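You operate a simulated robot arm through the tools that you are given. There is no shell and no other tool. Be economical: measure what you need, move in short steps, check, and stop when the job is done.

The job below is to be done with a simulated two-armed robot. You get a single attempt, and the scene is never put back.

## Task
Thread the two brown rings on the wooden post; hold it while you screw the finial back.
Fine: unscrew the brass finial first and lay it on the table; the post stays on the table and the white rings stay where they lie.

The check looks at the end state, three seconds after you hand in, the way a careful person would. Anything else that was tipped, shoved, dropped, spilled or broken makes it a failure.

## Robot
Two 7-joint arms with two-finger parallel grippers on one trunk, on a base that drives. Base frame: it is fixed to the floor where the robot stands at the start and does not move with it; the origin is under the middle of the robot, x ahead of it, y to its left, z up. Units: cm, degrees, N and s.
The left shoulder is at the start at [6, 14.3, 94], the right one opposite. With the tool pointing down near the work surface each hand reaches from about 32 to 74 cm from the robot's upright axis, wherever it stands, measured 20 degrees to its own side. Places, roughly: top of the narrow pine table [60, -10, 80]. Payload 1.57 kg a hand.
The tool frame of a hand sits at the grasp point between the pads (the TCP): z along the fingers, y along the line on which they close. The tips reach 3 cm beyond it. The gripper opens to 11 cm. The fingers are 2.4 cm wide and 1.2 cm thick; the gripper's body (4.8 by 11.2 cm) begins 7.8 cm behind the TCP.
Orientation is that of the tool frame in the base frame, as a unit quaternion [x, y, z, w]. With the fingers straight down and closing along the base's y, the tool's x points along the base's -x, its y along +y and its z along -z.

## Interface
- The arms move only by the tool drive_tool. It takes "left_steps", "right_steps" or both (then of equal length, played together; a hand with none holds still); each is a list of rows, each a list of 7 numbers: the turn, a rotation vector about the base's x, y, z in degrees, then the shift along the base's x, y, z in cm, then the gripper command, from -1 (fully open) to 1 (shut), values between in proportion. In form: [[wx, wy, wz, tx, ty, tz, hand], ...]. A call has 1 to 20 rows; each row shifts and turns the commanded pose from where the row before left it. Each row takes 0.2 s and may step no farther than 5 cm and 8.6 degrees from the row before; otherwise, or with a gripper value out of range, the whole call is refused. A pose out of reach is approached as far as the arm can. The call stops where the force on the tool passes 90 N (or 10 N more than at its start, if that is more) or the arm is blocked; 0.2 s more then pass. Each finger travels about 4.5 cm/s and halts on what it meets, pressing with about 21 N; the grip force reading is that of the motor and also rises with nothing between the fingers. The clock runs only during rows and for 0.2 s after the last one: add rows that do not move to give the fingers time. The reply holds the time, the measured pose of the TCP, the force on the tool along the base axes, the opening and the grip force, in the units named above and with some noise, with the torque about the TCP (base axes, N m) and any sound that the robot's microphone picked up.
- Cameras (640 x 400 px; columns grow to the right, rows downward): "scene" is now at [3.78, -1.1, 153.9]; the picture's right is [-0.17, -0.99, 0.00], its down [-0.83, 0.14, -0.54] and it looks along [0.54, -0.09, -0.84] (base axes); focal length 269 px, centre (320, 200). "left" rides on the left gripper at [7, -1.6, -14.1] in its tool frame; the picture's right is [0.23, 0.97, 0.00], its down [-0.86, 0.20, -0.48] and it looks along [-0.47, 0.11, 0.88] (tool axes); focal length 222 px, centre (320, 200). "right" rides on the right gripper at [7, 1.6, -14.1] in its tool frame; the picture's right is [-0.23, 0.97, 0.00], its down [-0.86, -0.20, -0.48] and it looks along [-0.47, -0.11, 0.88] (tool axes); focal length 222 px, centre (320, 200). There is no depth. A picture from a camera that has moved, and an enlarged one, comes with that camera's place and axes in the base frame and with its lens.
- camera(camera): a new picture of that camera. No time passes.
- move_column(by): slides the trunk up (or, below 0, down) by that many cm; the arms and the scene camera ride with it, the base frame stays. It gives what a move gives, with no picture.
- steer(legs): drives the robot by 1 to 6 legs, each [ahead, left, turn to the left] in cm, cm and degrees, along the robot's own axes; the way and the turn of a leg run together, so that a leg with both is an arc; at most 150 cm and 180 degrees a leg. The arms and the cameras ride along, it lands a little off, and it stops where it bumps. It gives what a move gives.
- turn_head(pan, tilt): turns the head with the scene camera to pan (to the left, within 86 degrees either way) and tilt (down, from -29 to 69), counted from straight ahead of the robot. It gives what a move gives.
- close_up(camera, box): a new picture of the part [left, top, right, bottom] of that camera's present view, enlarged. No time passes.
- finish_job(): hands the job in; it is judged then, once.

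Go step by step. Nothing tells you exact positions but the pictures and the camera data: compare them with the known pose of the tool, close in by small moves and look again before you grip or let go. The budget is 120 turns and 92 pictures, counting those below and the enlarged ones. Unless the task says otherwise, let go and move clear before handing in, and close with one line.

The tools are called by a JSON object that holds its "op" and its "data". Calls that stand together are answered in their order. drive_tool: Moves the arms, as the interface text tells. Its arguments: {"type":"object","properties":{"left_steps":{"type":"array","items":{"type":"array","items":{"type":"number"}}},"right_steps":{"type":"array","items":{"type":"array","items":{"type":"number"}}}},"required":[]} The other tools are called the same way: move_column (by) slides the trunk up or down; steer (legs) drives the base; turn_head (pan, tilt) turns the head that bears the scene camera; camera (camera) takes a picture; close_up (camera, box) takes an enlarged picture of a part of a camera's view; finish_job () hands the job in.

At the start:

```text
time: 0.0
left_tool_pos: [53.24, 20.72, 110.68]
left_ee_rot: [0.0, 1.0, 0.0, 0.001]
left_contact_force: [0.7, 0.0, -0.7]
left_wrist_torque: [0.01, 0.0, -0.01]
left_grip_width: 11.0
left_grasp_force: 0.1
right_tool_pos: [40.66, -27.46, 112.98]
right_ee_rot: [0.001, 1.0, 0.0, 0.0]
right_contact_force: [0.5, 0.2, 0.2]
right_wrist_torque: [-0.01, 0.02, 0.0]
right_grip_width: 11.01
right_grasp_force: 0.1
trunk travel left (down, up): [-53.9, 5.1]
robot x, y, heading: [0.18, 0.07, 0.2]
head pan, tilt: [-9.7, 57.0]
```

scene: 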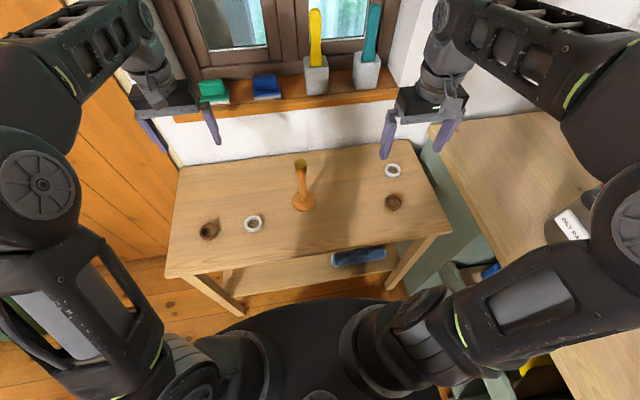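
right: 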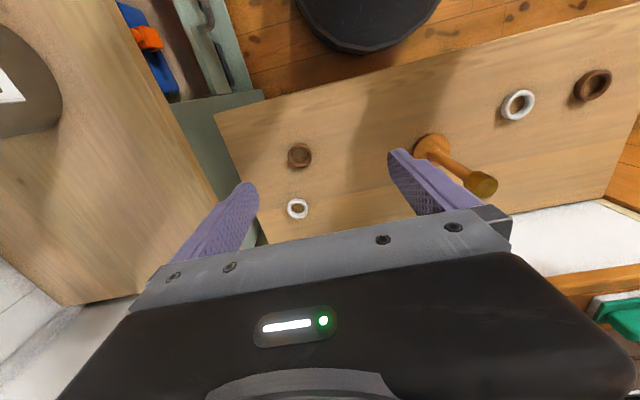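
left: 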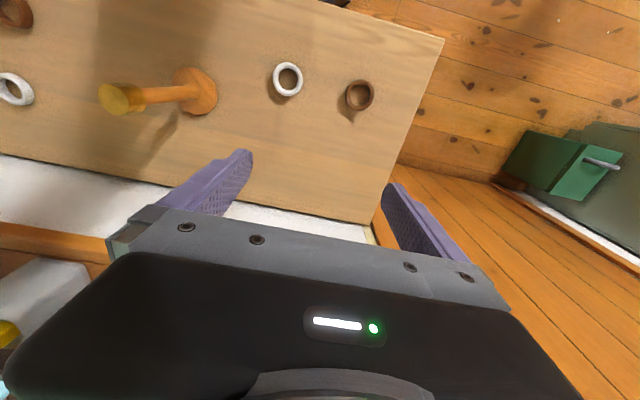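

The table carries the post with its brass finial near the middle, a brown ring far left, a brown ring far right, and two white rings. I'll take enlarged views to measure them.

{"op": "close_up", "data": {"camera": "scene", "box": [240, 140, 368, 220]}}

{"op": "close_up", "data": {"camera": "scene", "box": [180, 190, 276, 250]}}

{"op": "close_up", "data": {"camera": "scene", "box": [350, 155, 446, 215]}}

{"op": "close_up", "data": {"camera": "right", "box": [380, 100, 540, 200]}}

{"op": "close_up", "data": {"camera": "left", "box": [80, 40, 240, 140]}}

```text
5.00 times, centred on (304, 180) of scene
camera zoom: at [3.78, -1.1, 153.9], right [-0.17, -0.99, 0.0], down [-0.83, 0.14, -0.54], along [0.54, -0.09, -0.84], focal length 1343 px, centre (400, 300)
```

zoom: 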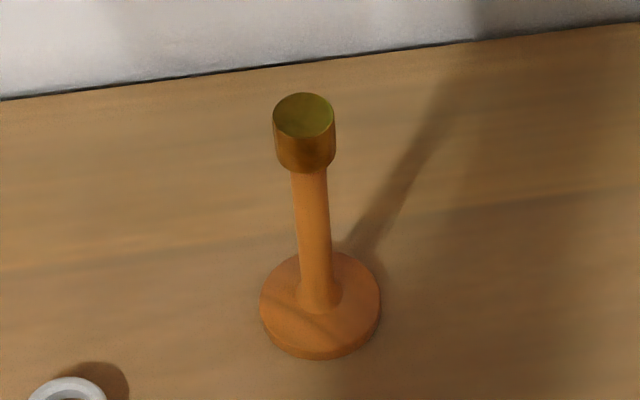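

```text
6.67 times, centred on (228, 220) of scene
camera zoom: at [3.78, -1.1, 153.9], right [-0.17, -0.99, 0.0], down [-0.83, 0.14, -0.54], along [0.54, -0.09, -0.84], focal length 1790 px, centre (933, 67)
```

zoom: 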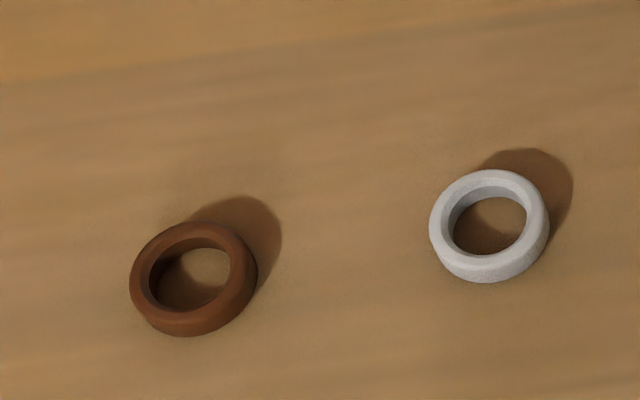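

```text
6.67 times, centred on (398, 185) of scene
camera zoom: at [3.78, -1.1, 153.9], right [-0.17, -0.99, 0.0], down [-0.83, 0.14, -0.54], along [0.54, -0.09, -0.84], focal length 1790 px, centre (-200, 300)
```

zoom: 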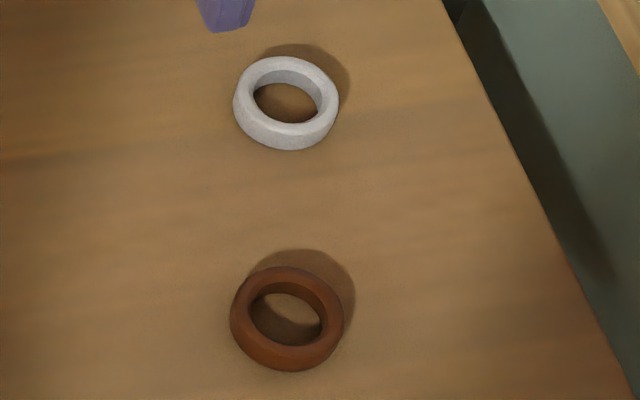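

```text
4.00 times, centred on (460, 150) of right
camera zoom: at [33.77, -25.73, 126.91], right [0.23, 0.97, 0.0], down [0.85, -0.2, 0.48], along [0.47, -0.11, -0.88], focal length 888 px, centre (-240, 400)
```

zoom: 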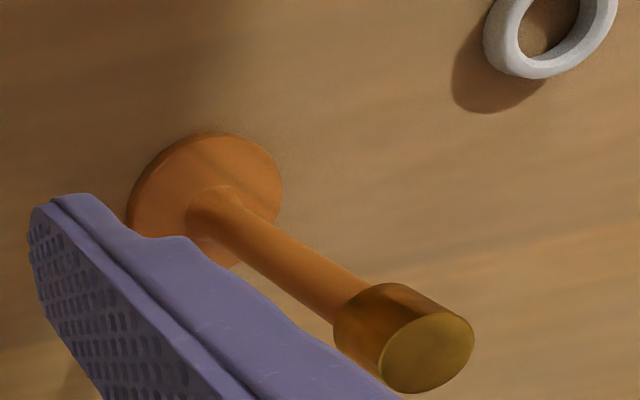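

```text
4.00 times, centred on (160, 90) of left
camera zoom: at [46.24, 19.03, 125.02], right [-0.23, 0.97, 0.0], down [0.86, 0.2, 0.48], along [0.47, 0.11, -0.88], focal length 888 px, centre (960, 640)
```

zoom: 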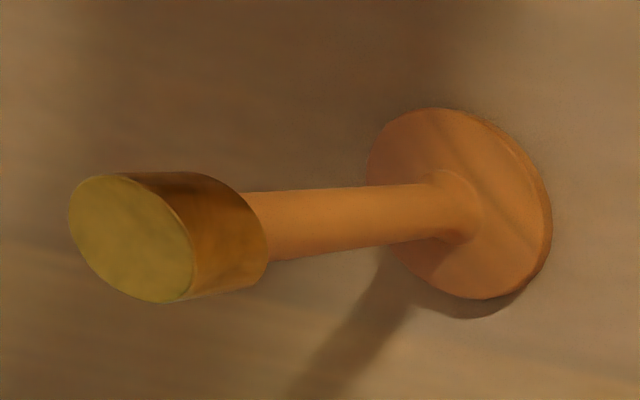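

The post stands near (53.9, -4.0). The finial top is at z≈96.3, it is about 3.5 cm across and 3.5 cm tall, and the shaft is about 2 cm. First I'll turn the left hand toward the shaft, stopping short of it so it can hold the post.

{"op": "drive_tool", "data": {"left_steps": [[0, 0, -7.5, -0.6, -1.1, -0.9, -1], [0, 0, -7.5, -0.6, -1.1, -0.9, -1], [0, 0, -7.5, -0.6, -1.1, -0.9, -1], [0, 0, -7.5, -0.6, -1.1, -0.9, -1], [0, 0, -7.5, -0.6, -1.1, -0.9, -1], [0, 0, -7.5, -0.6, -1.1, -0.9, -1], [-5.745, -5.745, 0, -0.6, -1.1, -0.9, -1], [-5.745, -5.745, 0, -0.6, -1.1, -0.9, -1], [-5.745, -5.745, 0, -0.6, -1.1, -0.9, -1], [-5.745, -5.745, 0, -0.6, -1.1, -0.9, -1], [-5.745, -5.745, 0, -0.6, -1.1, -0.9, -1], [-5.745, -5.745, 0, -0.6, -1.1, -0.9, -1], [-5.745, -5.745, 0, -0.6, -1.1, -0.9, -1], [-5.745, -5.745, 0, -0.6, -1.1, -0.9, -1]]}}

{"op": "camera", "data": {"camera": "scene"}}

{"op": "camera", "data": {"camera": "left"}}

```text
time: 3.0
left_tool_pos: [47.09, 5.38, 97.92]
left_ee_rot: [0.322, 0.779, -0.207, 0.496]
left_contact_force: [0.4, -0.5, -0.1]
left_wrist_torque: [0.01, -0.01, -0.03]
left_grip_width: 11.02
left_grasp_force: 0.1
left hand out of reach, approached as far as the arm can: row 14
right_tool_pos: [40.83, -27.38, 112.9]
right_ee_rot: [-0.001, 1.0, 0.0, 0.0]
right_contact_force: [0.7, 0.4, -0.5]
right_wrist_torque: [0.01, 0.04, -0.03]
right_grip_width: 11.01
right_grasp_force: 0.0
trunk travel left (down, up): [-53.9, 5.1]
robot x, y, heading: [0.12, -0.03, 0.1]
head pan, tilt: [-9.7, 57.0]
```

```text
83 pictures are left
camera scene: at [3.92, -1.11, 153.89], right [-0.17, -0.99, 0.0], down [-0.83, 0.14, -0.54], along [0.54, -0.09, -0.84], focal length 269 px, centre (320, 200)
```

scene: 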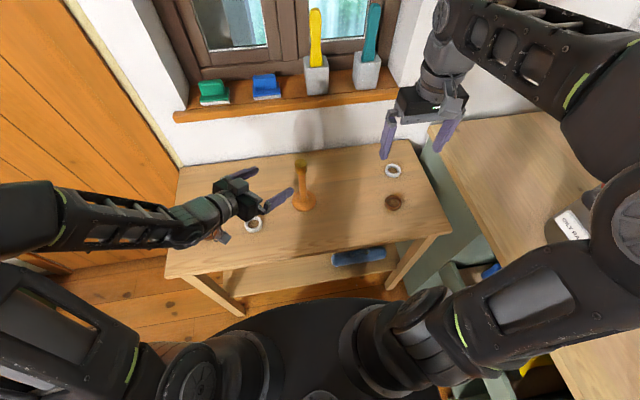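

```text
82 pictures are left
camera left: at [34.72, 15.41, 97.87], right [0.62, 0.76, -0.21], down [0.09, 0.19, 0.98], along [0.78, -0.63, 0.05], focal length 222 px, centre (320, 200)
```

left: 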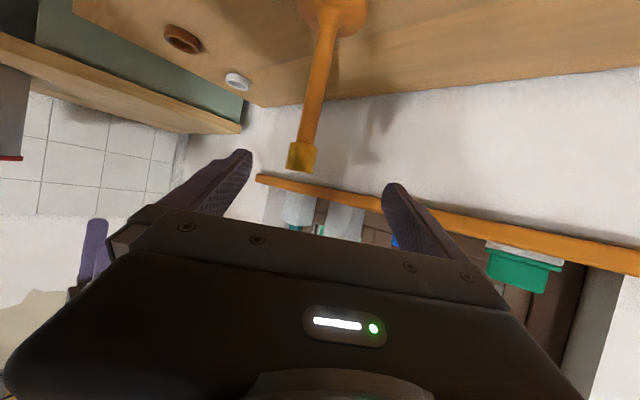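

The left hand points at the post, a little closer in than I asked. I'll lower it into line with the shaft and look again.

{"op": "drive_tool", "data": {"left_steps": [[0, 0, 0, 0.6, -0.6, -1.9, -1], [0, 0, 0, 0.6, -0.6, -1.9, -1], [0, 0, 0, 0.6, -0.6, -1.9, -1], [0, 0, 0, 0.5, -0.6, -1.9, -1]]}}

{"op": "camera", "data": {"camera": "left"}}

{"op": "close_up", "data": {"camera": "scene", "box": [220, 140, 348, 220]}}

```text
time: 4.0
left_tool_pos: [49.27, 2.78, 90.49]
left_ee_rot: [0.322, 0.779, -0.206, 0.497]
left_contact_force: [-0.5, -0.1, 1.2]
left_wrist_torque: [0.01, 0.02, 0.01]
left_grip_width: 11.0
left_grasp_force: 0.2
right_tool_pos: [40.69, -27.45, 112.83]
right_ee_rot: [0.0, 1.0, 0.0, 0.0]
right_contact_force: [0.3, -0.5, -0.1]
right_wrist_torque: [0.01, -0.01, -0.03]
right_grip_width: 11.0
right_grasp_force: 0.0
trunk travel left (down, up): [-53.9, 5.1]
robot x, y, heading: [-0.46, -0.02, -0.1]
head pan, tilt: [-9.7, 57.0]
```

```text
81 pictures are left
camera left: at [37.0, 12.87, 90.28], right [0.62, 0.76, -0.21], down [0.09, 0.19, 0.98], along [0.78, -0.63, 0.05], focal length 222 px, centre (320, 200)
```

left: 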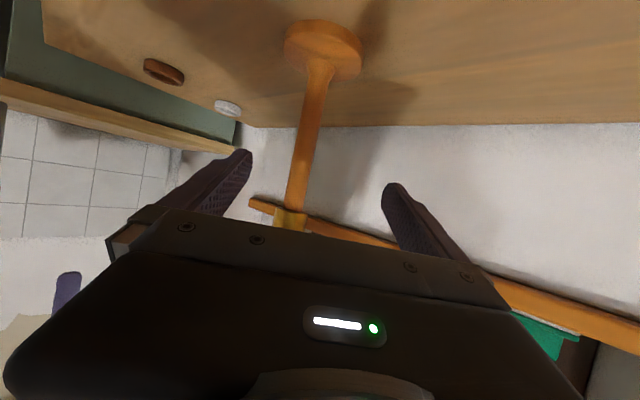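

```text
5.00 times, centred on (284, 180) of scene
camera zoom: at [3.82, -1.12, 153.9], right [-0.17, -0.99, 0.0], down [-0.83, 0.14, -0.54], along [0.54, -0.09, -0.84], focal length 1343 px, centre (500, 300)
```

zoom: 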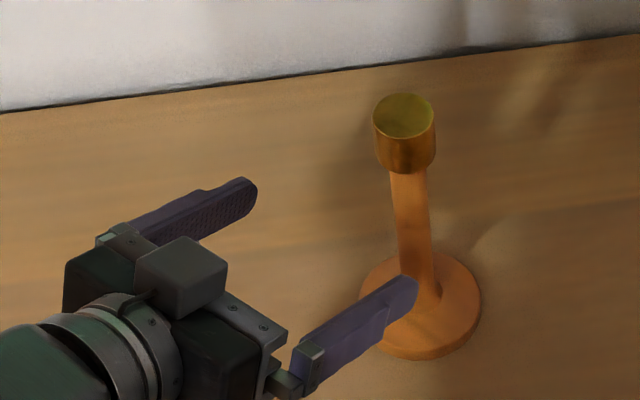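

The left camera agrees with my post position to within about 1 px. I'll straddle the shaft with the fingers open, then check.

{"op": "drive_tool", "data": {"left_steps": [[0, 0, 0, -1.05, -1.05, -0.75, -1], [0, 0, 0, 1.42, -1.42, -0.93, -1], [0, 0, 0, 1.42, -1.42, -0.94, -1], [0, 0, 0, 1.42, -1.42, -0.93, -1], [0, 0, 0, 1.42, -1.42, -0.94, -1], [0, 0, 0, 0, 0, 0, -1]]}}

{"op": "camera", "data": {"camera": "left"}}

{"op": "close_up", "data": {"camera": "scene", "box": [240, 140, 368, 220]}}

```text
time: 5.4
left_tool_pos: [54.1, -3.72, 86.04]
left_ee_rot: [0.322, 0.779, -0.206, 0.496]
left_contact_force: [0.7, -0.8, 0.3]
left_wrist_torque: [-0.01, 0.01, -0.01]
left_grip_width: 11.02
left_grasp_force: 0.0
right_tool_pos: [40.73, -27.46, 112.97]
right_ee_rot: [0.0, 1.0, -0.001, 0.0]
right_contact_force: [0.2, 0.0, -0.1]
right_wrist_torque: [0.0, 0.02, -0.01]
right_grip_width: 10.97
right_grasp_force: 0.0
trunk travel left (down, up): [-53.9, 5.1]
robot x, y, heading: [0.09, -0.25, 0.1]
head pan, tilt: [-9.7, 57.0]
```

```text
79 pictures are left
camera left: at [41.68, 6.26, 85.85], right [0.62, 0.76, -0.21], down [0.09, 0.19, 0.98], along [0.78, -0.62, 0.05], focal length 222 px, centre (320, 200)
```

left: 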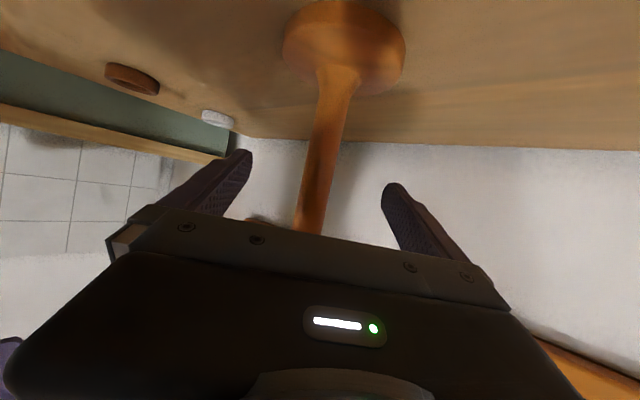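

```text
5.00 times, centred on (304, 180) of scene
camera zoom: at [3.76, -1.08, 153.9], right [-0.17, -0.99, 0.0], down [-0.83, 0.14, -0.54], along [0.54, -0.09, -0.84], focal length 1343 px, centre (400, 300)
```

zoom: 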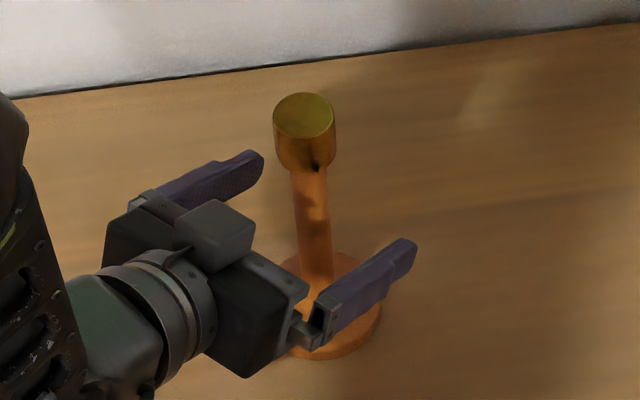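

The fingers straddle the shaft, about 0.3 cm off centre. I'll correct that and close on it.

{"op": "drive_tool", "data": {"left_steps": [[0, 0, 0, -0.21, -0.21, 0, -1], [0, 0, 0, 0, 0, 0, 0.0], [0, 0, 0, 0, 0, 0, 0.3], [0, 0, 0, 0, 0, 0, 0.5], [0, 0, 0, 0, 0, 0, 0.6], [0, 0, 0, 0, 0, 0, 0.7], [0, 0, 0, 0, 0, 0, 0.8], [0, 0, 0, 0, 0, 0, 0.9], [0, 0, 0, 0, 0, 0, 1], [0, 0, 0, 0, 0, 0, 1]]}}

{"op": "close_up", "data": {"camera": "scene", "box": [240, 140, 368, 220]}}

```text
time: 7.6
left_tool_pos: [53.86, -4.11, 85.97]
left_ee_rot: [0.322, 0.779, -0.205, 0.497]
left_contact_force: [-0.8, -1.1, -0.5]
left_wrist_torque: [0.0, -0.06, 0.0]
left_grip_width: 2.16
left_grasp_force: 21.2
right_tool_pos: [40.76, -27.44, 112.93]
right_ee_rot: [0.001, 1.0, 0.001, 0.0]
right_contact_force: [-0.8, -0.9, -0.6]
right_wrist_torque: [-0.03, 0.0, -0.01]
right_grip_width: 11.01
right_grasp_force: 0.0
trunk travel left (down, up): [-53.9, 5.1]
robot x, y, heading: [-0.32, 0.28, 0.0]
head pan, tilt: [-9.7, 57.0]
```

```text
5.00 times, centred on (304, 180) of scene
camera zoom: at [3.77, -1.11, 153.9], right [-0.17, -0.99, 0.0], down [-0.83, 0.14, -0.54], along [0.54, -0.09, -0.84], focal length 1343 px, centre (400, 300)
```

zoom: 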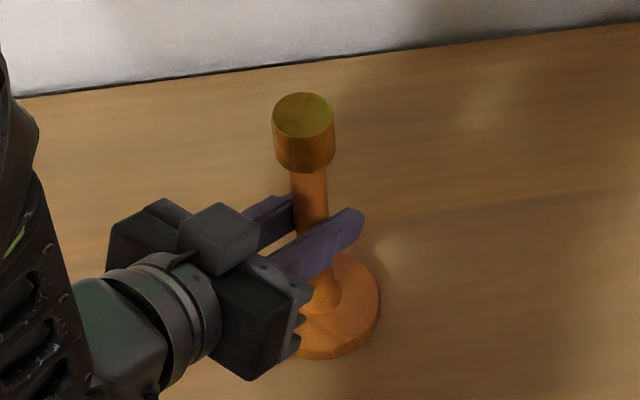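

The post is held (grip 2.16 cm) and barely moved. Now the right hand goes above the finial, pre-turned clockwise and with a narrowed opening.

{"op": "drive_tool", "data": {"right_steps": [[0, 0, -7.5, 1.88, 3.35, -0.4, -0.4], [0, 0, -7.5, 1.88, 3.35, -0.4, -0.1], [0, 0, -7.5, 1.88, 3.35, -0.4, 0], [0, 0, -7.5, 1.88, 3.35, -0.4, 0], [0, 0, -7.5, 1.88, 3.35, -0.4, 0], [0, 0, -7.5, 1.88, 3.35, -0.4, 0], [0, 0, -7.5, 1.88, 3.35, -0.4, 0], [0, 0, -7.5, 0, 0, 0, 0], [0, 0, 0, 0, 0, 0, 0]]}}

{"op": "camera", "data": {"camera": "right"}}

{"op": "camera", "data": {"camera": "scene"}}

```text
time: 9.6
left_tool_pos: [53.63, -3.89, 85.92]
left_ee_rot: [0.323, 0.779, -0.206, 0.497]
left_contact_force: [0.5, 0.4, 0.8]
left_wrist_torque: [-0.03, -0.09, 0.0]
left_grip_width: 2.12
left_grasp_force: 21.0
right_tool_pos: [53.41, -3.91, 109.49]
right_ee_rot: [0.501, 0.865, 0.001, 0.001]
right_contact_force: [-1.1, -0.6, 0.1]
right_wrist_torque: [0.01, -0.04, 0.01]
right_grip_width: 5.48
right_grasp_force: 0.0
right hand out of reach, approached as far as the arm can: row 7
trunk travel left (down, up): [-53.9, 5.1]
robot x, y, heading: [0.14, -0.02, -0.2]
head pan, tilt: [-9.7, 57.0]
```

```text
76 pictures are left
camera right: at [51.34, 2.95, 123.53], right [0.96, 0.29, 0.0], down [0.25, -0.84, 0.48], along [0.14, -0.46, -0.88], focal length 222 px, centre (320, 200)
```

right: 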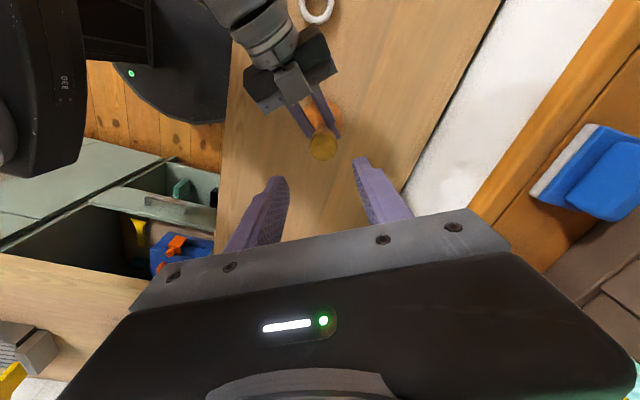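

```text
75 pictures are left
camera scene: at [3.78, -1.07, 153.89], right [-0.17, -0.99, 0.0], down [-0.83, 0.14, -0.54], along [0.54, -0.09, -0.84], focal length 269 px, centre (320, 200)
```

scene: 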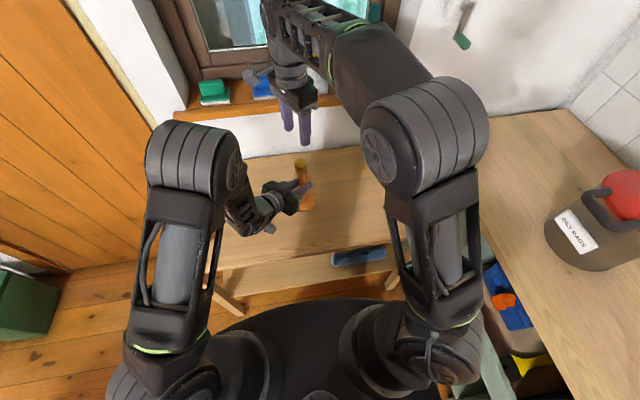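

The finial shows at (53.85, -4.1) from this view too. I'll come down to just around it and check before gripping.

{"op": "drive_tool", "data": {"right_steps": [[0, 0, 0, 0.1, 0, -2.5, 0], [0, 0, 0, 0.1, 0, -2.5, 0], [0, 0, 0, 0.1, -0.1, -2.5, 0], [0, 0, 0, 0.1, 0, -2, 0], [0, 0, 0, 0, 0, -1.2, 0], [0, 0, 0, 0, 0, 0, 0]]}}

{"op": "camera", "data": {"camera": "right"}}

{"op": "close_up", "data": {"camera": "scene", "box": [240, 140, 368, 220]}}

```text
time: 11.0
left_tool_pos: [53.74, -4.01, 86.02]
left_ee_rot: [0.323, 0.779, -0.206, 0.497]
left_contact_force: [-1.5, 0.1, 0.8]
left_wrist_torque: [-0.05, -0.04, -0.02]
left_grip_width: 2.15
left_grasp_force: 21.2
right_tool_pos: [53.79, -4.15, 98.98]
right_ee_rot: [0.5, 0.866, 0.0, 0.0]
right_contact_force: [0.3, -0.7, -0.4]
right_wrist_torque: [-0.01, 0.0, -0.02]
right_grip_width: 5.5
right_grasp_force: 0.1
trunk travel left (down, up): [-53.9, 5.1]
robot x, y, heading: [-0.02, -0.23, -0.1]
head pan, tilt: [-9.7, 57.0]
```

```text
74 pictures are left
camera right: at [51.84, 2.73, 112.89], right [0.96, 0.29, 0.0], down [0.25, -0.84, 0.48], along [0.14, -0.46, -0.88], focal length 222 px, centre (320, 200)
```

right: 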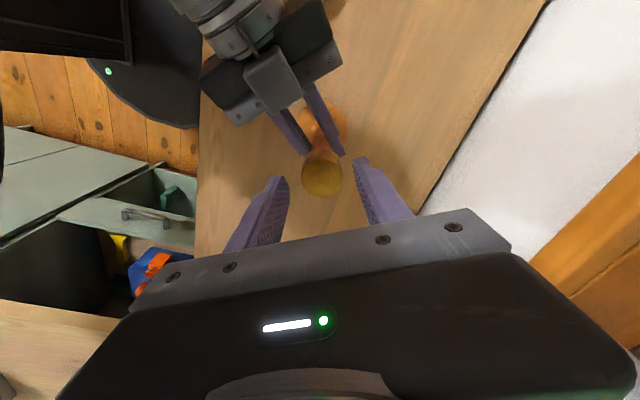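

```text
5.00 times, centred on (304, 180) of scene
camera zoom: at [3.77, -1.09, 153.9], right [-0.17, -0.99, 0.0], down [-0.83, 0.14, -0.54], along [0.54, -0.09, -0.84], focal length 1343 px, centre (400, 300)
```

zoom: 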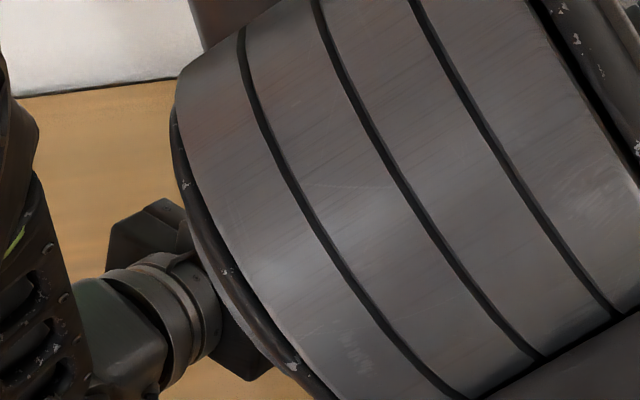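

The finial is centred between the fingers. I'll go down 3 cm and grip it.

{"op": "drive_tool", "data": {"right_steps": [[0, 0, 0, 0.1, 0, -1.5, 0], [0, 0, 0, 0, 0, -1.4, 0], [0, 0, 0, 0, 0, 0, 0.2], [0, 0, 0, 0, 0, 0, 0.3], [0, 0, 0, 0, 0, 0, 0.4], [0, 0, 0, 0, 0, 0, 0.6], [0, 0, 0, 0, 0, 0, 1], [0, 0, 0, 0, 0, 0, 1]]}}

```text
time: 12.8
left_tool_pos: [53.82, -3.91, 86.04]
left_ee_rot: [0.323, 0.778, -0.206, 0.498]
left_contact_force: [-4.7, -1.2, 1.4]
left_wrist_torque: [-0.03, -0.26, -0.03]
left_grip_width: 2.16
left_grasp_force: 20.9
right_tool_pos: [53.87, -4.11, 96.02]
right_ee_rot: [0.502, 0.865, 0.0, 0.001]
right_contact_force: [5.2, 0.9, -0.6]
right_wrist_torque: [0.02, -0.14, -0.01]
right_grip_width: 3.34
right_grasp_force: 21.1
trunk travel left (down, up): [-53.9, 5.1]
robot x, y, heading: [-0.16, -0.02, 0.1]
head pan, tilt: [-9.7, 57.0]
```

Finial gripped (3.34 cm). I'll try turning it 40° counter-clockwise and watch the torque.

{"op": "drive_tool", "data": {"right_steps": [[0, 0, 8, 0, 0, 0, 1], [0, 0, 8, 0, 0, 0, 1], [0, 0, 8, 0, 0, 0, 1], [0, 0, 8, 0, 0, 0, 1], [0, 0, 8, 0, 0, 0, 1]]}}

{"op": "camera", "data": {"camera": "right"}}

```text
time: 14.0
left_tool_pos: [53.72, -3.96, 85.95]
left_ee_rot: [0.323, 0.779, -0.205, 0.496]
left_contact_force: [0.4, 0.1, -1.7]
left_wrist_torque: [-0.09, 0.03, -0.05]
left_grip_width: 2.18
left_grasp_force: 21.2
right_tool_pos: [54.13, -4.3, 96.05]
right_ee_rot: [0.173, 0.985, 0.0, -0.001]
right_contact_force: [-1.2, -1.8, 7.6]
right_wrist_torque: [-0.12, 0.04, -0.01]
right_grip_width: 3.38
right_grasp_force: 21.5
trunk travel left (down, up): [-53.9, 5.1]
robot x, y, heading: [0.06, -0.02, -0.1]
head pan, tilt: [-9.7, 57.0]
```

```text
72 pictures are left
camera right: at [48.08, -0.2, 110.03], right [0.55, 0.84, 0.0], down [0.74, -0.48, 0.48], along [0.4, -0.26, -0.88], focal length 222 px, centre (320, 200)
```

right: 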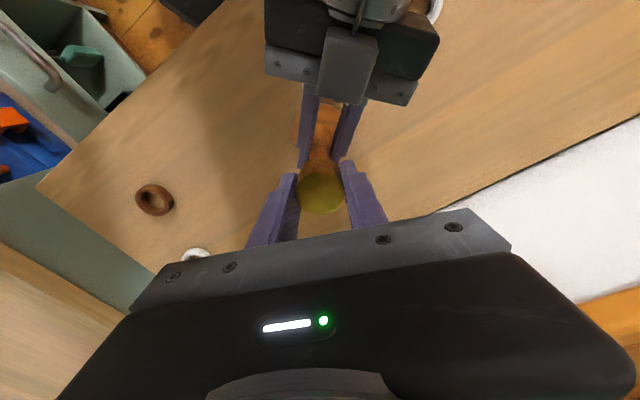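

The hand is pushed upward with 7.6 N, which fits a finial rising as it unscrews. I'll keep turning with a slight lift.

{"op": "drive_tool", "data": {"right_steps": [[0, 0, 8, 0, 0, 0.03, 1], [0, 0, 8, 0, 0, 0.01, 1], [0, 0, 8, 0, 0, 0.01, 1], [0, 0, 8, 0, 0, 0.01, 1], [0, 0, 8, 0, 0, 0.01, 1], [0, 0, 8, 0, 0, 0.01, 1], [0, 0, 8, 0, 0, 0.01, 1], [0, 0, 8, 0, 0, 0.01, 1], [0, 0, 8, 0, 0, 0.01, 1], [0, 0, 8, 0, 0, 0.01, 1]]}}

```text
time: 16.2
left_tool_pos: [53.83, -3.93, 85.97]
left_ee_rot: [0.322, 0.779, -0.206, 0.497]
left_contact_force: [1.5, 0.6, 0.3]
left_wrist_torque: [-0.02, 0.01, 0.03]
left_grip_width: 2.12
left_grasp_force: 21.1
right_tool_pos: [54.11, -4.22, 96.08]
right_ee_rot: [-0.501, 0.866, -0.001, 0.0]
right_contact_force: [-0.9, -2.2, 0.9]
right_wrist_torque: [-0.01, 0.01, 0.02]
right_grip_width: 3.36
right_grasp_force: 21.1
trunk travel left (down, up): [-53.9, 5.1]
robot x, y, heading: [-0.29, 0.07, -0.3]
head pan, tilt: [-9.7, 57.0]
```

At +60° with low forces. I'll see how far the wrist goes on.

{"op": "drive_tool", "data": {"right_steps": [[0, 0, 8, 0, 0, 0.02, 1], [0, 0, 8, 0, 0, 0.02, 1], [0, 0, 8, 0, 0, 0.02, 1], [0, 0, 8, 0, 0, 0.02, 1], [0, 0, 8, 0, 0, 0.02, 1]]}}

{"op": "camera", "data": {"camera": "right"}}

```text
time: 17.4
left_tool_pos: [53.83, -4.02, 86.1]
left_ee_rot: [0.322, 0.779, -0.205, 0.497]
left_contact_force: [-1.6, 1.2, 0.7]
left_wrist_torque: [-0.12, -0.17, 0.01]
left_grip_width: 2.12
left_grasp_force: 20.6
right_tool_pos: [53.98, -4.26, 96.22]
right_ee_rot: [0.767, -0.642, 0.0, -0.001]
right_contact_force: [2.3, -1.8, -1.2]
right_wrist_torque: [0.0, -0.05, 0.01]
right_grip_width: 3.39
right_grasp_force: 20.7
trunk travel left (down, up): [-53.9, 5.1]
robot x, y, heading: [0.15, -0.14, -0.1]
head pan, tilt: [-9.7, 57.0]
```

```text
71 pictures are left
camera right: at [53.69, -11.32, 110.24], right [-1.0, 0.05, 0.0], down [0.05, 0.88, 0.48], along [0.03, 0.48, -0.88], focal length 222 px, centre (320, 200)
```

right: 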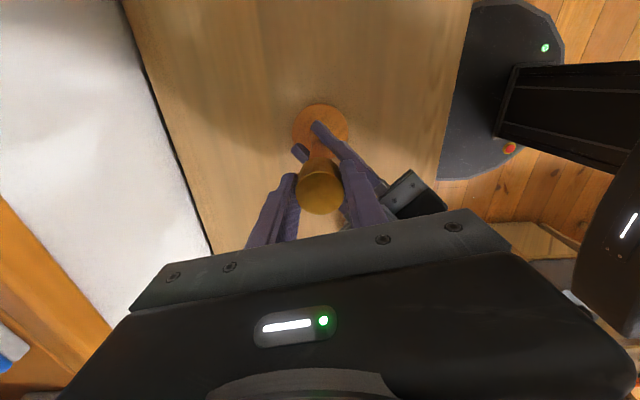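

The wrist still turns at +100°, so I'll go on.

{"op": "drive_tool", "data": {"right_steps": [[0, 0, 8, 0, 0, 0.02, 1], [0, 0, 8, 0, 0, 0.02, 1], [0, 0, 8, 0, 0, 0.02, 1], [0, 0, 8, 0, 0, 0.02, 1], [0, 0, 8, 0, 0, 0.02, 1]]}}

```text
time: 18.6
left_tool_pos: [53.77, -3.98, 85.91]
left_ee_rot: [0.323, 0.778, -0.207, 0.497]
left_contact_force: [-4.8, 3.0, 3.9]
left_wrist_torque: [-0.21, -0.26, 0.04]
left_grip_width: 2.15
left_grasp_force: 21.5
right_tool_pos: [53.98, -4.21, 96.28]
right_ee_rot: [0.94, -0.341, -0.001, 0.0]
right_contact_force: [4.1, -3.2, -5.0]
right_wrist_torque: [-0.12, -0.14, -0.03]
right_grip_width: 3.37
right_grasp_force: 20.9
trunk travel left (down, up): [-53.9, 5.1]
robot x, y, heading: [0.14, 0.08, -0.1]
head pan, tilt: [-9.7, 57.0]
```

Slight upward pull now, so it rises more slowly than I lift. I'll turn another 24° with no lift, then release and rotate back.

{"op": "drive_tool", "data": {"right_steps": [[0, 0, 8, 0, 0, 0, 1], [0, 0, 8, 0, 0, 0, 1], [0, 0, 8, 0, 0, 0, 1]]}}

```text
time: 19.4
left_tool_pos: [53.78, -4.02, 85.96]
left_ee_rot: [0.322, 0.778, -0.206, 0.498]
left_contact_force: [-2.7, 2.1, 2.2]
left_wrist_torque: [-0.24, -0.06, 0.04]
left_grip_width: 2.13
left_grasp_force: 21.3
right_tool_pos: [54.12, -4.18, 96.27]
right_ee_rot: [0.99, -0.138, 0.0, 0.0]
right_contact_force: [2.2, -3.0, -2.2]
right_wrist_torque: [-0.12, -0.08, 0.01]
right_grip_width: 3.38
right_grasp_force: 21.3
trunk travel left (down, up): [-53.9, 5.1]
robot x, y, heading: [0.4, 0.34, -0.2]
head pan, tilt: [-9.7, 57.0]
```

Turned 224° so far, rising about 0.45 cm per turn. I'll release, wind the wrist back and regrip.

{"op": "drive_tool", "data": {"right_steps": [[0, 0, 0, 0, 0, 0, 0.2], [0, 0, 0, 0, 0, 0, 0], [0, 0, 0, 0, 0, 0, 0], [0, 0, -8.5, 0, 0, 0, 0], [0, 0, -8.5, 0, 0, 0, 0], [0, 0, -8.5, 0, 0, 0, 0], [0, 0, -8.5, 0, 0, 0, 0], [0, 0, -8.5, 0, 0, 0, 0], [0, 0, -8.5, 0, 0, 0, 0], [0, 0, -8.5, 0, 0, 0, 0], [0, 0, -8.5, 0, 0, 0, 0], [0, 0, -8.5, 0, 0, 0, 0], [0, 0, -8.5, 0, 0, 0, 0], [0, 0, -8.5, 0, 0, 0, 0], [0, 0, -8.5, 0, 0, 0, 0], [0, 0, -8.5, 0, 0, 0, 0], [0, 0, -8.5, 0, 0, 0, 0], [0, 0, -8.5, 0, 0, 0, 0], [0, 0, -8.5, 0, 0, 0, 0], [0, 0, -8.5, 0, 0, 0, 0]]}}

{"op": "drive_tool", "data": {"right_steps": [[0, 0, -8, 0, 0, 0, 0], [0, 0, -8, 0, 0, 0, 0], [0, 0, -8, 0, 0, 0, 0], [0, 0, -8, 0, 0, 0, 0], [0, 0, -8, 0, 0, 0, 0], [0, 0, -8, 0, 0, 0, 0], [0, 0, -8, 0, 0, 0, 0], [0, 0, -8, 0, 0, 0, 0], [0, 0, -8, 0, 0, 0, 0], [0, 0, -8, 0, 0, 0, 0], [0, 0, -8, 0, 0, 0, 0], [0, 0, 0, 0, 0, 0, 0.2], [0, 0, 0, 0, 0, 0, 0.4], [0, 0, 0, 0, 0, 0, 0.7], [0, 0, 0, 0, 0, 0, 1], [0, 0, 0, 0, 0, 0, 1]]}}

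{"op": "camera", "data": {"camera": "right"}}

```text
time: 23.6
left_tool_pos: [53.74, -3.95, 86.01]
left_ee_rot: [0.323, 0.778, -0.207, 0.497]
left_contact_force: [0.7, -0.2, 1.5]
left_wrist_torque: [0.0, 0.04, -0.02]
left_grip_width: 2.13
left_grasp_force: 21.5
right_tool_pos: [54.01, -4.12, 96.29]
right_ee_rot: [-0.167, 0.986, 0.0, -0.001]
right_contact_force: [-0.1, 0.0, -0.2]
right_wrist_torque: [-0.05, 0.02, 0.02]
right_grip_width: 5.51
right_grasp_force: 0.2
trunk travel left (down, up): [-53.9, 5.1]
robot x, y, heading: [0.06, 0.03, -0.1]
head pan, tilt: [-9.7, 57.0]
```

```text
time: 27.0
left_tool_pos: [53.73, -3.74, 86.04]
left_ee_rot: [0.32, 0.779, -0.205, 0.498]
left_contact_force: [-13.5, 2.8, 4.5]
left_wrist_torque: [-0.23, -0.49, -0.07]
left_grip_width: 2.15
left_grasp_force: 20.8
right_tool_pos: [54.18, -4.38, 96.39]
right_ee_rot: [0.565, 0.825, 0.001, 0.001]
right_contact_force: [12.5, -2.0, 1.9]
right_wrist_torque: [-0.02, -0.36, -0.04]
right_grip_width: 3.34
right_grasp_force: 21.3
trunk travel left (down, up): [-53.9, 5.1]
robot x, y, heading: [-0.05, 0.27, 0.0]
head pan, tilt: [-9.7, 57.0]
```

```text
70 pictures are left
camera right: at [53.16, 2.77, 110.43], right [0.99, 0.14, 0.0], down [0.12, -0.87, 0.48], along [0.07, -0.47, -0.88], focal length 222 px, centre (320, 200)
```

right: 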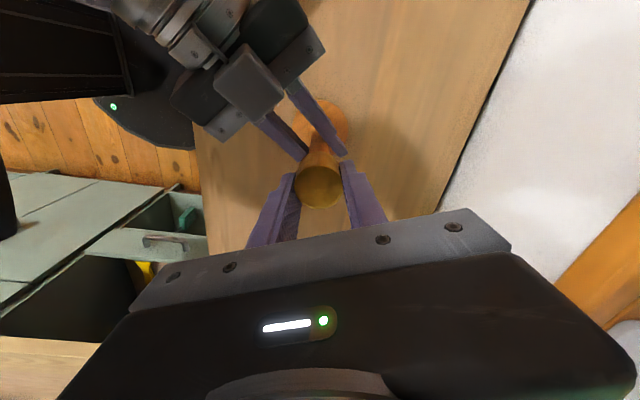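

A lateral mismatch of about 0.1 cm, which I'll correct while turning with a 0.01 cm lift per row.

{"op": "drive_tool", "data": {"right_steps": [[0, 0, 4, 0.1, -0.03, 0.01, 1], [0, 0, 8, 0, 0, 0.01, 1], [0, 0, 8, 0, 0, 0.01, 1], [0, 0, 8, 0, 0, 0.01, 1], [0, 0, 8, 0, 0, 0.01, 1], [0, 0, 8, 0, 0, 0.01, 1], [0, 0, 8, 0, 0, 0.01, 1], [0, 0, 8, 0, 0, 0.01, 1], [0, 0, 8, 0, 0, 0.01, 1], [0, 0, 8, 0, 0, 0.01, 1], [0, 0, 8, 0, 0, 0.01, 1], [0, 0, 8, 0, 0, 0.01, 1], [0, 0, 8, 0, 0, 0.01, 1], [0, 0, 8, 0, 0, 0.01, 1], [0, 0, 8, 0, 0, 0.01, 1]]}}

{"op": "drive_tool", "data": {"right_steps": [[0, 0, 8, 0, 0, 0.01, 1], [0, 0, 8, 0, 0, 0.01, 1], [0, 0, 8, 0, 0, 0.01, 1], [0, 0, 8, 0, 0, 0.01, 1], [0, 0, 8, 0, 0, 0.01, 1], [0, 0, 8, 0, 0, 0.01, 1], [0, 0, 8, 0, 0, 0.01, 1], [0, 0, 8, 0, 0, 0.01, 1], [0, 0, 8, 0, 0, 0.01, 1], [0, 0, 8, 0, 0, 0.01, 1], [0, 0, 8, 0, 0, 0.01, 1], [0, 0, 8, 0, 0, 0.01, 1], [0, 0, 8, 0, 0, 0.01, 1], [0, 0, 8, 0, 0, 0.01, 1]]}}

{"op": "camera", "data": {"camera": "left"}}

```text
time: 30.2
left_tool_pos: [53.78, -3.96, 86.03]
left_ee_rot: [0.323, 0.779, -0.206, 0.497]
left_contact_force: [0.2, -3.5, -0.1]
left_wrist_torque: [0.22, 0.06, 0.0]
left_grip_width: 2.17
left_grasp_force: 20.9
right_tool_pos: [54.11, -4.17, 96.56]
right_ee_rot: [-0.404, 0.915, 0.001, 0.0]
right_contact_force: [-1.2, 2.8, 0.6]
right_wrist_torque: [0.05, 0.01, 0.0]
right_grip_width: 3.31
right_grasp_force: 21.1
trunk travel left (down, up): [-53.9, 5.1]
robot x, y, heading: [-0.24, 0.02, 0.2]
head pan, tilt: [-9.7, 57.0]
```

```text
time: 33.2
left_tool_pos: [53.85, -3.87, 85.9]
left_ee_rot: [0.321, 0.779, -0.205, 0.497]
left_contact_force: [1.1, -0.9, 0.1]
left_wrist_torque: [0.01, 0.04, 0.01]
left_grip_width: 2.16
left_grasp_force: 21.1
right_tool_pos: [54.06, -4.27, 96.65]
right_ee_rot: [0.984, -0.177, 0.0, 0.0]
right_contact_force: [-2.0, 0.3, -0.3]
right_wrist_torque: [0.04, 0.05, -0.01]
right_grip_width: 3.3
right_grasp_force: 21.3
trunk travel left (down, up): [-53.9, 5.1]
robot x, y, heading: [-0.02, 0.03, 0.1]
head pan, tilt: [-9.7, 57.0]
```

```text
69 pictures are left
camera left: at [41.45, 6.05, 85.83], right [0.62, 0.76, -0.21], down [0.09, 0.19, 0.98], along [0.78, -0.62, 0.05], focal length 222 px, centre (320, 200)
```

left: 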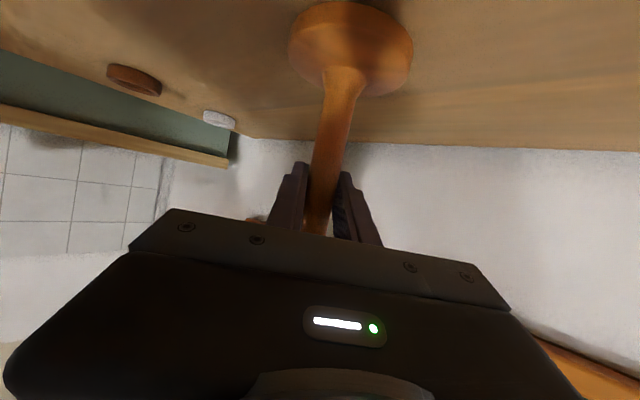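

About 460° turned, with the force near zero. I'll test whether it lifts free with a small pull.

{"op": "drive_tool", "data": {"right_steps": [[0, 0, 0, 0, 0, 0.1, 1], [0, 0, 0, 0, 0, 0.1, 1]]}}

```text
time: 33.8
left_tool_pos: [53.79, -3.98, 85.91]
left_ee_rot: [0.323, 0.779, -0.206, 0.497]
left_contact_force: [0.6, 0.0, -0.2]
left_wrist_torque: [0.02, -0.05, 0.03]
left_grip_width: 2.17
left_grasp_force: 20.9
right_tool_pos: [54.04, -4.31, 96.89]
right_ee_rot: [0.984, -0.178, 0.0, 0.0]
right_contact_force: [-0.8, -0.5, -0.7]
right_wrist_torque: [0.0, 0.02, 0.03]
right_grip_width: 3.32
right_grasp_force: 21.3
trunk travel left (down, up): [-53.9, 5.1]
robot x, y, heading: [0.0, -0.04, 0.1]
head pan, tilt: [-9.7, 57.0]
```

It lifts freely. I'll raise it straight up 4 cm and look.

{"op": "drive_tool", "data": {"right_steps": [[0, 0, 0, 0, 0, 0.5, 1], [0, 0, 0, 0, 0, 0.5, 1], [0, 0, 0, 0, 0, 1, 1], [0, 0, 0, 0, 0, 1, 1], [0, 0, 0, 0, 0, 1, 1]]}}

{"op": "camera", "data": {"camera": "right"}}

{"op": "camera", "data": {"camera": "scene"}}

```text
time: 35.0
left_tool_pos: [53.78, -3.93, 85.91]
left_ee_rot: [0.323, 0.78, -0.205, 0.496]
left_contact_force: [-0.7, 0.5, -0.8]
left_wrist_torque: [0.0, 0.0, -0.01]
left_grip_width: 2.17
left_grasp_force: 21.1
right_tool_pos: [54.15, -4.21, 100.83]
right_ee_rot: [0.984, -0.179, -0.001, -0.001]
right_contact_force: [-0.4, -0.5, -0.4]
right_wrist_torque: [0.0, 0.03, -0.02]
right_grip_width: 3.29
right_grasp_force: 20.9
trunk travel left (down, up): [-53.9, 5.1]
robot x, y, heading: [0.26, 0.46, -0.2]
head pan, tilt: [-9.7, 57.0]
```

```text
68 pictures are left
camera right: at [60.15, -8.18, 114.82], right [-0.55, -0.83, 0.0], down [-0.73, 0.49, 0.48], along [-0.4, 0.27, -0.88], focal length 222 px, centre (320, 200)
```

right: 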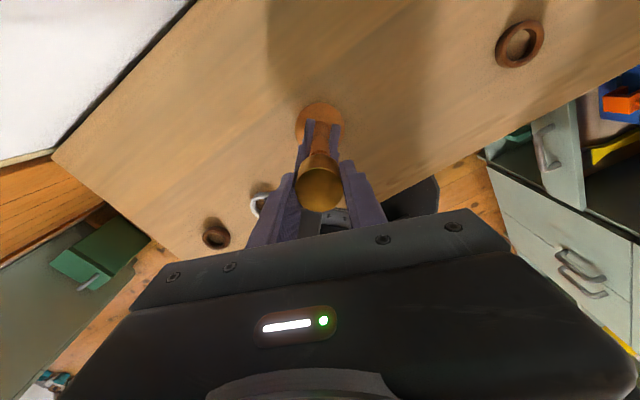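

```text
67 pictures are left
camera scene: at [3.78, -1.09, 153.89], right [-0.17, -0.99, 0.0], down [-0.83, 0.14, -0.54], along [0.54, -0.09, -0.84], focal length 269 px, centre (320, 200)
```

scene: 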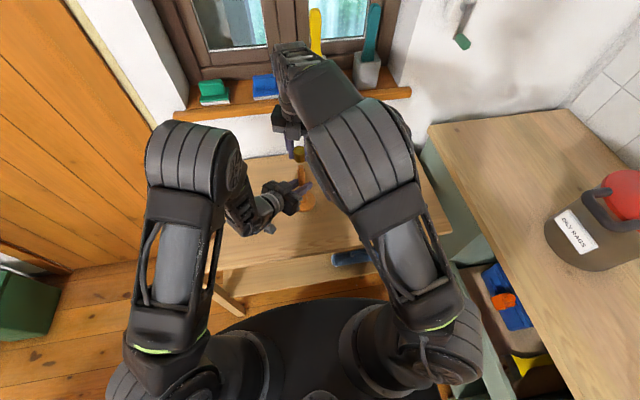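

The finial is off. I'll lift it, carry it to a free spot on the table around (52, -18), and unwind the wrist on the way.

{"op": "drive_tool", "data": {"right_steps": [[0, 0, 0, 0, 0, 1.5, 1], [0, 0, -8, 0, 0, 1.5, 1], [0, 0, -8, 0, -1.5, 0, 1], [0, 0, -8, 0, -1.5, 0, 1], [0, 0, -8, 0, -1.5, 0, 1], [0, 0, -8, 0, -1.5, 0, 1], [0, 0, -8, 0, -1.5, 0, 1], [0, 0, -8, 0, -1.5, 0, 1], [0, 0, -8, -0.5, -1.5, 0, 1], [0, 0, -8, -0.5, -1.5, 0, 1], [0, 0, -8, -0.5, -1.5, -1, 1], [0, 0, -8, -0.5, -0.5, -1, 1], [0, 0, -8, 0, 0, -1, 1], [0, 0, -8, 0, 0, -1, 1], [0, 0, -8, 0, 0, -1, 1], [0, 0, -8, 0, 0, -1, 1], [0, 0, -8, 0, 0, -1, 1], [0, 0, -8, 0, 0, -1, 1], [0, 0, -8, 0, 0, -1, 1]]}}

{"op": "camera", "data": {"camera": "right"}}

{"op": "camera", "data": {"camera": "scene"}}

{"op": "camera", "data": {"camera": "left"}}

```text
time: 39.0
left_tool_pos: [53.79, -3.89, 86.05]
left_ee_rot: [0.323, 0.779, -0.206, 0.496]
left_contact_force: [0.1, 0.2, 0.0]
left_wrist_torque: [-0.05, 0.01, 0.02]
left_grip_width: 2.16
left_grasp_force: 20.7
right_tool_pos: [52.11, -18.24, 94.9]
right_ee_rot: [-0.133, 0.991, -0.001, 0.0]
right_contact_force: [0.8, 1.1, 0.1]
right_wrist_torque: [-0.04, 0.0, -0.02]
right_grip_width: 3.3
right_grasp_force: 20.9
trunk travel left (down, up): [-53.9, 5.1]
robot x, y, heading: [0.0, -0.12, -0.3]
head pan, tilt: [-9.7, 57.0]
```

```text
66 pictures are left
camera right: at [45.05, -18.37, 108.85], right [-0.04, 1.0, 0.0], down [0.88, 0.03, 0.48], along [0.48, 0.02, -0.88], focal length 222 px, centre (320, 200)
```

right: 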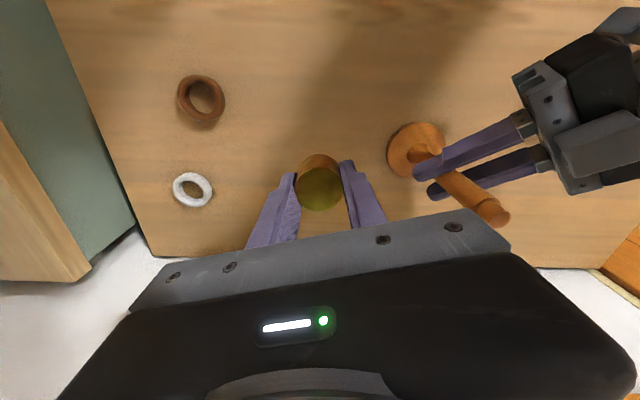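

```text
65 pictures are left
camera scene: at [3.8, -1.09, 153.9], right [-0.17, -0.99, 0.0], down [-0.83, 0.14, -0.54], along [0.54, -0.09, -0.84], focal length 269 px, centre (320, 200)
```

scene: 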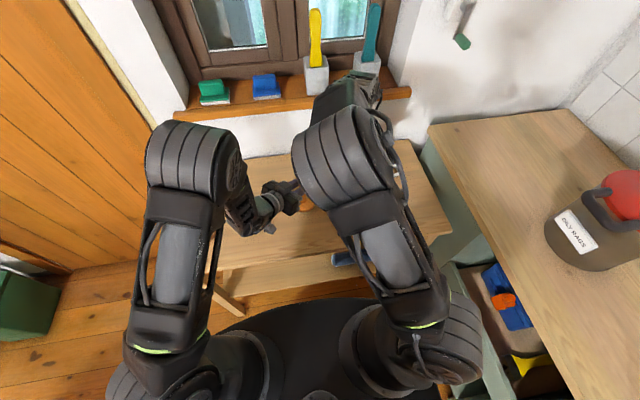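

```text
64 pictures are left
camera left: at [41.46, 6.04, 85.83], right [0.62, 0.76, -0.21], down [0.09, 0.19, 0.98], along [0.78, -0.62, 0.05], focal length 222 px, centre (320, 200)
```

left: 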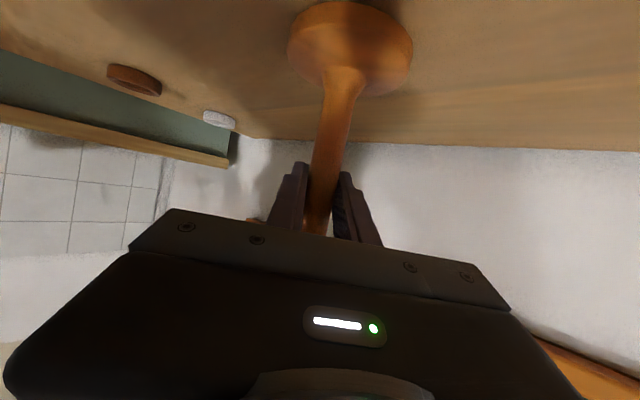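

Let me look at the post's top, and at the underside of the finial as far as it shows.

{"op": "close_up", "data": {"camera": "right", "box": [380, 110, 540, 240]}}

{"op": "close_up", "data": {"camera": "right", "box": [150, 50, 400, 230]}}

```text
3.08 times, centred on (460, 175) of right
camera zoom: at [45.05, -18.37, 108.85], right [-0.04, 1.0, 0.0], down [0.88, 0.03, 0.48], along [0.48, 0.02, -0.88], focal length 684 px, centre (-111, 277)
```

zoom: 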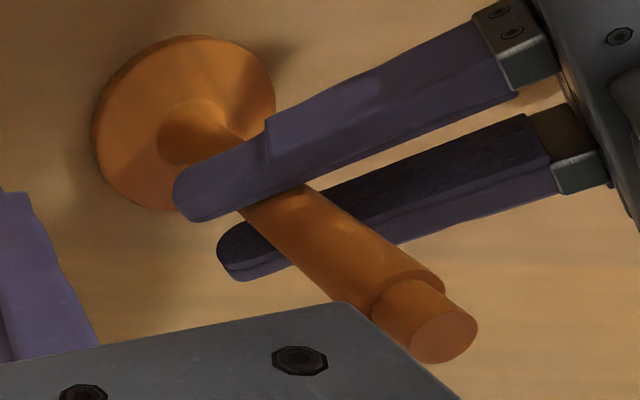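

```text
2.22 times, centred on (275, 140) of right
camera zoom: at [45.05, -18.37, 108.85], right [-0.04, 1.0, 0.0], down [0.88, 0.03, 0.48], along [0.48, 0.02, -0.88], focal length 494 px, centre (420, 333)
```

zoom: 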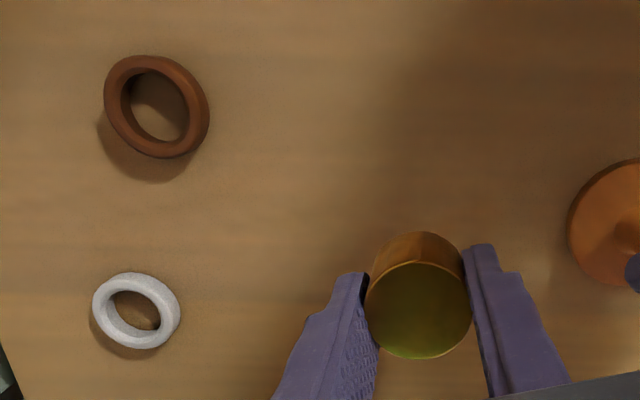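

The post has a slim stud on top and the finial is a hollow cap, so it can stand upright. I'll lower it to just above the table.

{"op": "drive_tool", "data": {"right_steps": [[0, 0, 0, 0, 0, -2.5, 1], [0, 0, 0, 0, 0, -2.5, 1], [0, 0, 0, 0, 0, -2.5, 1], [0, 0, 0, 0, 0, -2.5, 1], [0, 0, 0, 0, 0, -2.5, 1], [0, 0, 0, 0, 0, -1, 1]]}}

{"op": "camera", "data": {"camera": "left"}}

{"op": "camera", "data": {"camera": "right"}}

```text
time: 40.4
left_tool_pos: [53.77, -3.86, 86.0]
left_ee_rot: [0.322, 0.779, -0.206, 0.497]
left_contact_force: [1.2, -0.5, -1.0]
left_wrist_torque: [-0.02, -0.02, 0.02]
left_grip_width: 2.16
left_grasp_force: 21.5
right_tool_pos: [52.16, -18.17, 81.21]
right_ee_rot: [-0.136, 0.991, -0.001, 0.0]
right_contact_force: [0.0, 0.3, -0.4]
right_wrist_torque: [-0.01, 0.01, -0.02]
right_grip_width: 3.3
right_grasp_force: 21.2
trunk travel left (down, up): [-53.9, 5.1]
robot x, y, heading: [-0.38, -0.23, -0.2]
head pan, tilt: [-9.7, 57.0]
```

```text
61 pictures are left
camera left: at [41.46, 6.04, 85.83], right [0.62, 0.76, -0.21], down [0.09, 0.19, 0.98], along [0.78, -0.62, 0.05], focal length 222 px, centre (320, 200)
```

left: 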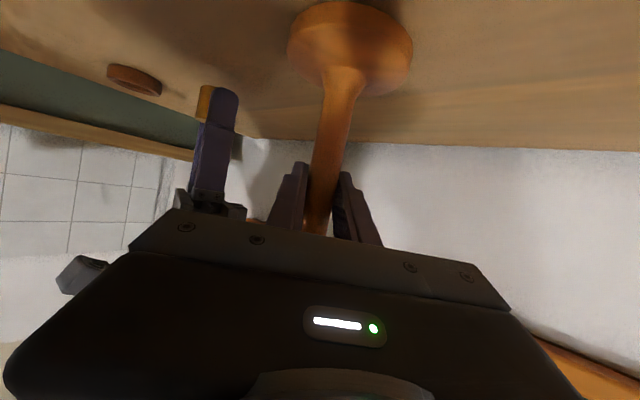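

```text
60 pictures are left
camera right: at [45.07, -18.39, 95.3], right [-0.04, 1.0, 0.0], down [0.88, 0.04, 0.48], along [0.48, 0.02, -0.88], focal length 222 px, centre (320, 200)
```

right: 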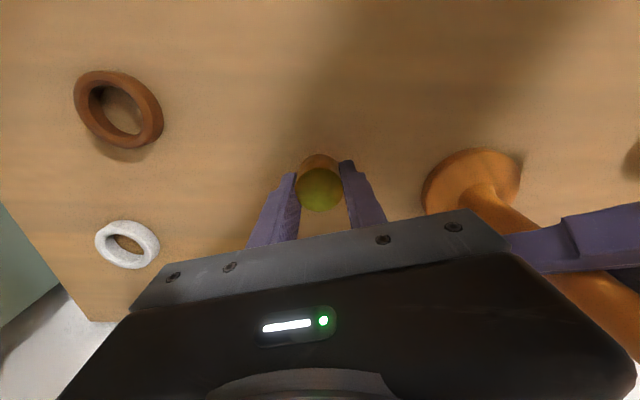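

Finial bottom and finger tips are about level, some 1–2 cm above the table. I'll lower in small steps until I feel contact.

{"op": "drive_tool", "data": {"right_steps": [[0, 0, 0, 0, 0, -0.3, 1], [0, 0, 0, 0, 0, -0.3, 1], [0, 0, 0, 0, 0, -0.2, 1]]}}

{"op": "drive_tool", "data": {"right_steps": [[0, 0, 0, 0, 0, -0.15, 1], [0, 0, 0, 0, 0, -0.15, 1]]}}

{"op": "drive_tool", "data": {"right_steps": [[0, 0, 0, 0, 0, -0.1, 1], [0, 0, 0, 0, 0, -0.1, 1]]}}

```text
time: 41.2
left_tool_pos: [53.75, -3.89, 85.99]
left_ee_rot: [0.323, 0.778, -0.207, 0.497]
left_contact_force: [0.1, 0.1, -1.0]
left_wrist_torque: [-0.02, 0.0, 0.02]
left_grip_width: 2.18
left_grasp_force: 21.4
right_tool_pos: [52.08, -18.29, 80.56]
right_ee_rot: [-0.134, 0.991, -0.001, 0.0]
right_contact_force: [-0.7, 1.0, 0.4]
right_wrist_torque: [0.01, -0.02, 0.01]
right_grip_width: 3.32
right_grasp_force: 20.3
trunk travel left (down, up): [-53.9, 5.1]
robot x, y, heading: [-0.23, 0.33, -0.1]
head pan, tilt: [-9.7, 57.0]
```

```text
time: 41.8
left_tool_pos: [53.85, -4.03, 86.01]
left_ee_rot: [0.322, 0.779, -0.206, 0.497]
left_contact_force: [0.3, -0.2, 0.1]
left_wrist_torque: [-0.01, -0.01, -0.02]
left_grip_width: 2.13
left_grasp_force: 21.1
right_tool_pos: [51.97, -18.13, 80.25]
right_ee_rot: [-0.135, 0.991, 0.0, 0.0]
right_contact_force: [0.7, -0.6, 0.5]
right_wrist_torque: [-0.01, 0.0, 0.01]
right_grip_width: 3.33
right_grasp_force: 21.1
trunk travel left (down, up): [-53.9, 5.1]
robot x, y, heading: [0.2, 0.02, 0.1]
head pan, tilt: [-9.7, 57.0]
```

```text
time: 42.4
left_tool_pos: [53.73, -3.93, 86.06]
left_ee_rot: [0.322, 0.779, -0.205, 0.497]
left_contact_force: [0.1, -0.3, -0.1]
left_wrist_torque: [-0.02, -0.06, -0.01]
left_grip_width: 2.17
left_grasp_force: 21.4
right_tool_pos: [52.03, -18.16, 79.98]
right_ee_rot: [-0.135, 0.991, 0.0, 0.001]
right_contact_force: [-0.5, 0.6, -0.3]
right_wrist_torque: [0.02, 0.01, -0.01]
right_grip_width: 3.29
right_grasp_force: 21.6
trunk travel left (down, up): [-53.9, 5.1]
robot x, y, heading: [0.22, -0.16, -0.1]
head pan, tilt: [-9.7, 57.0]
```

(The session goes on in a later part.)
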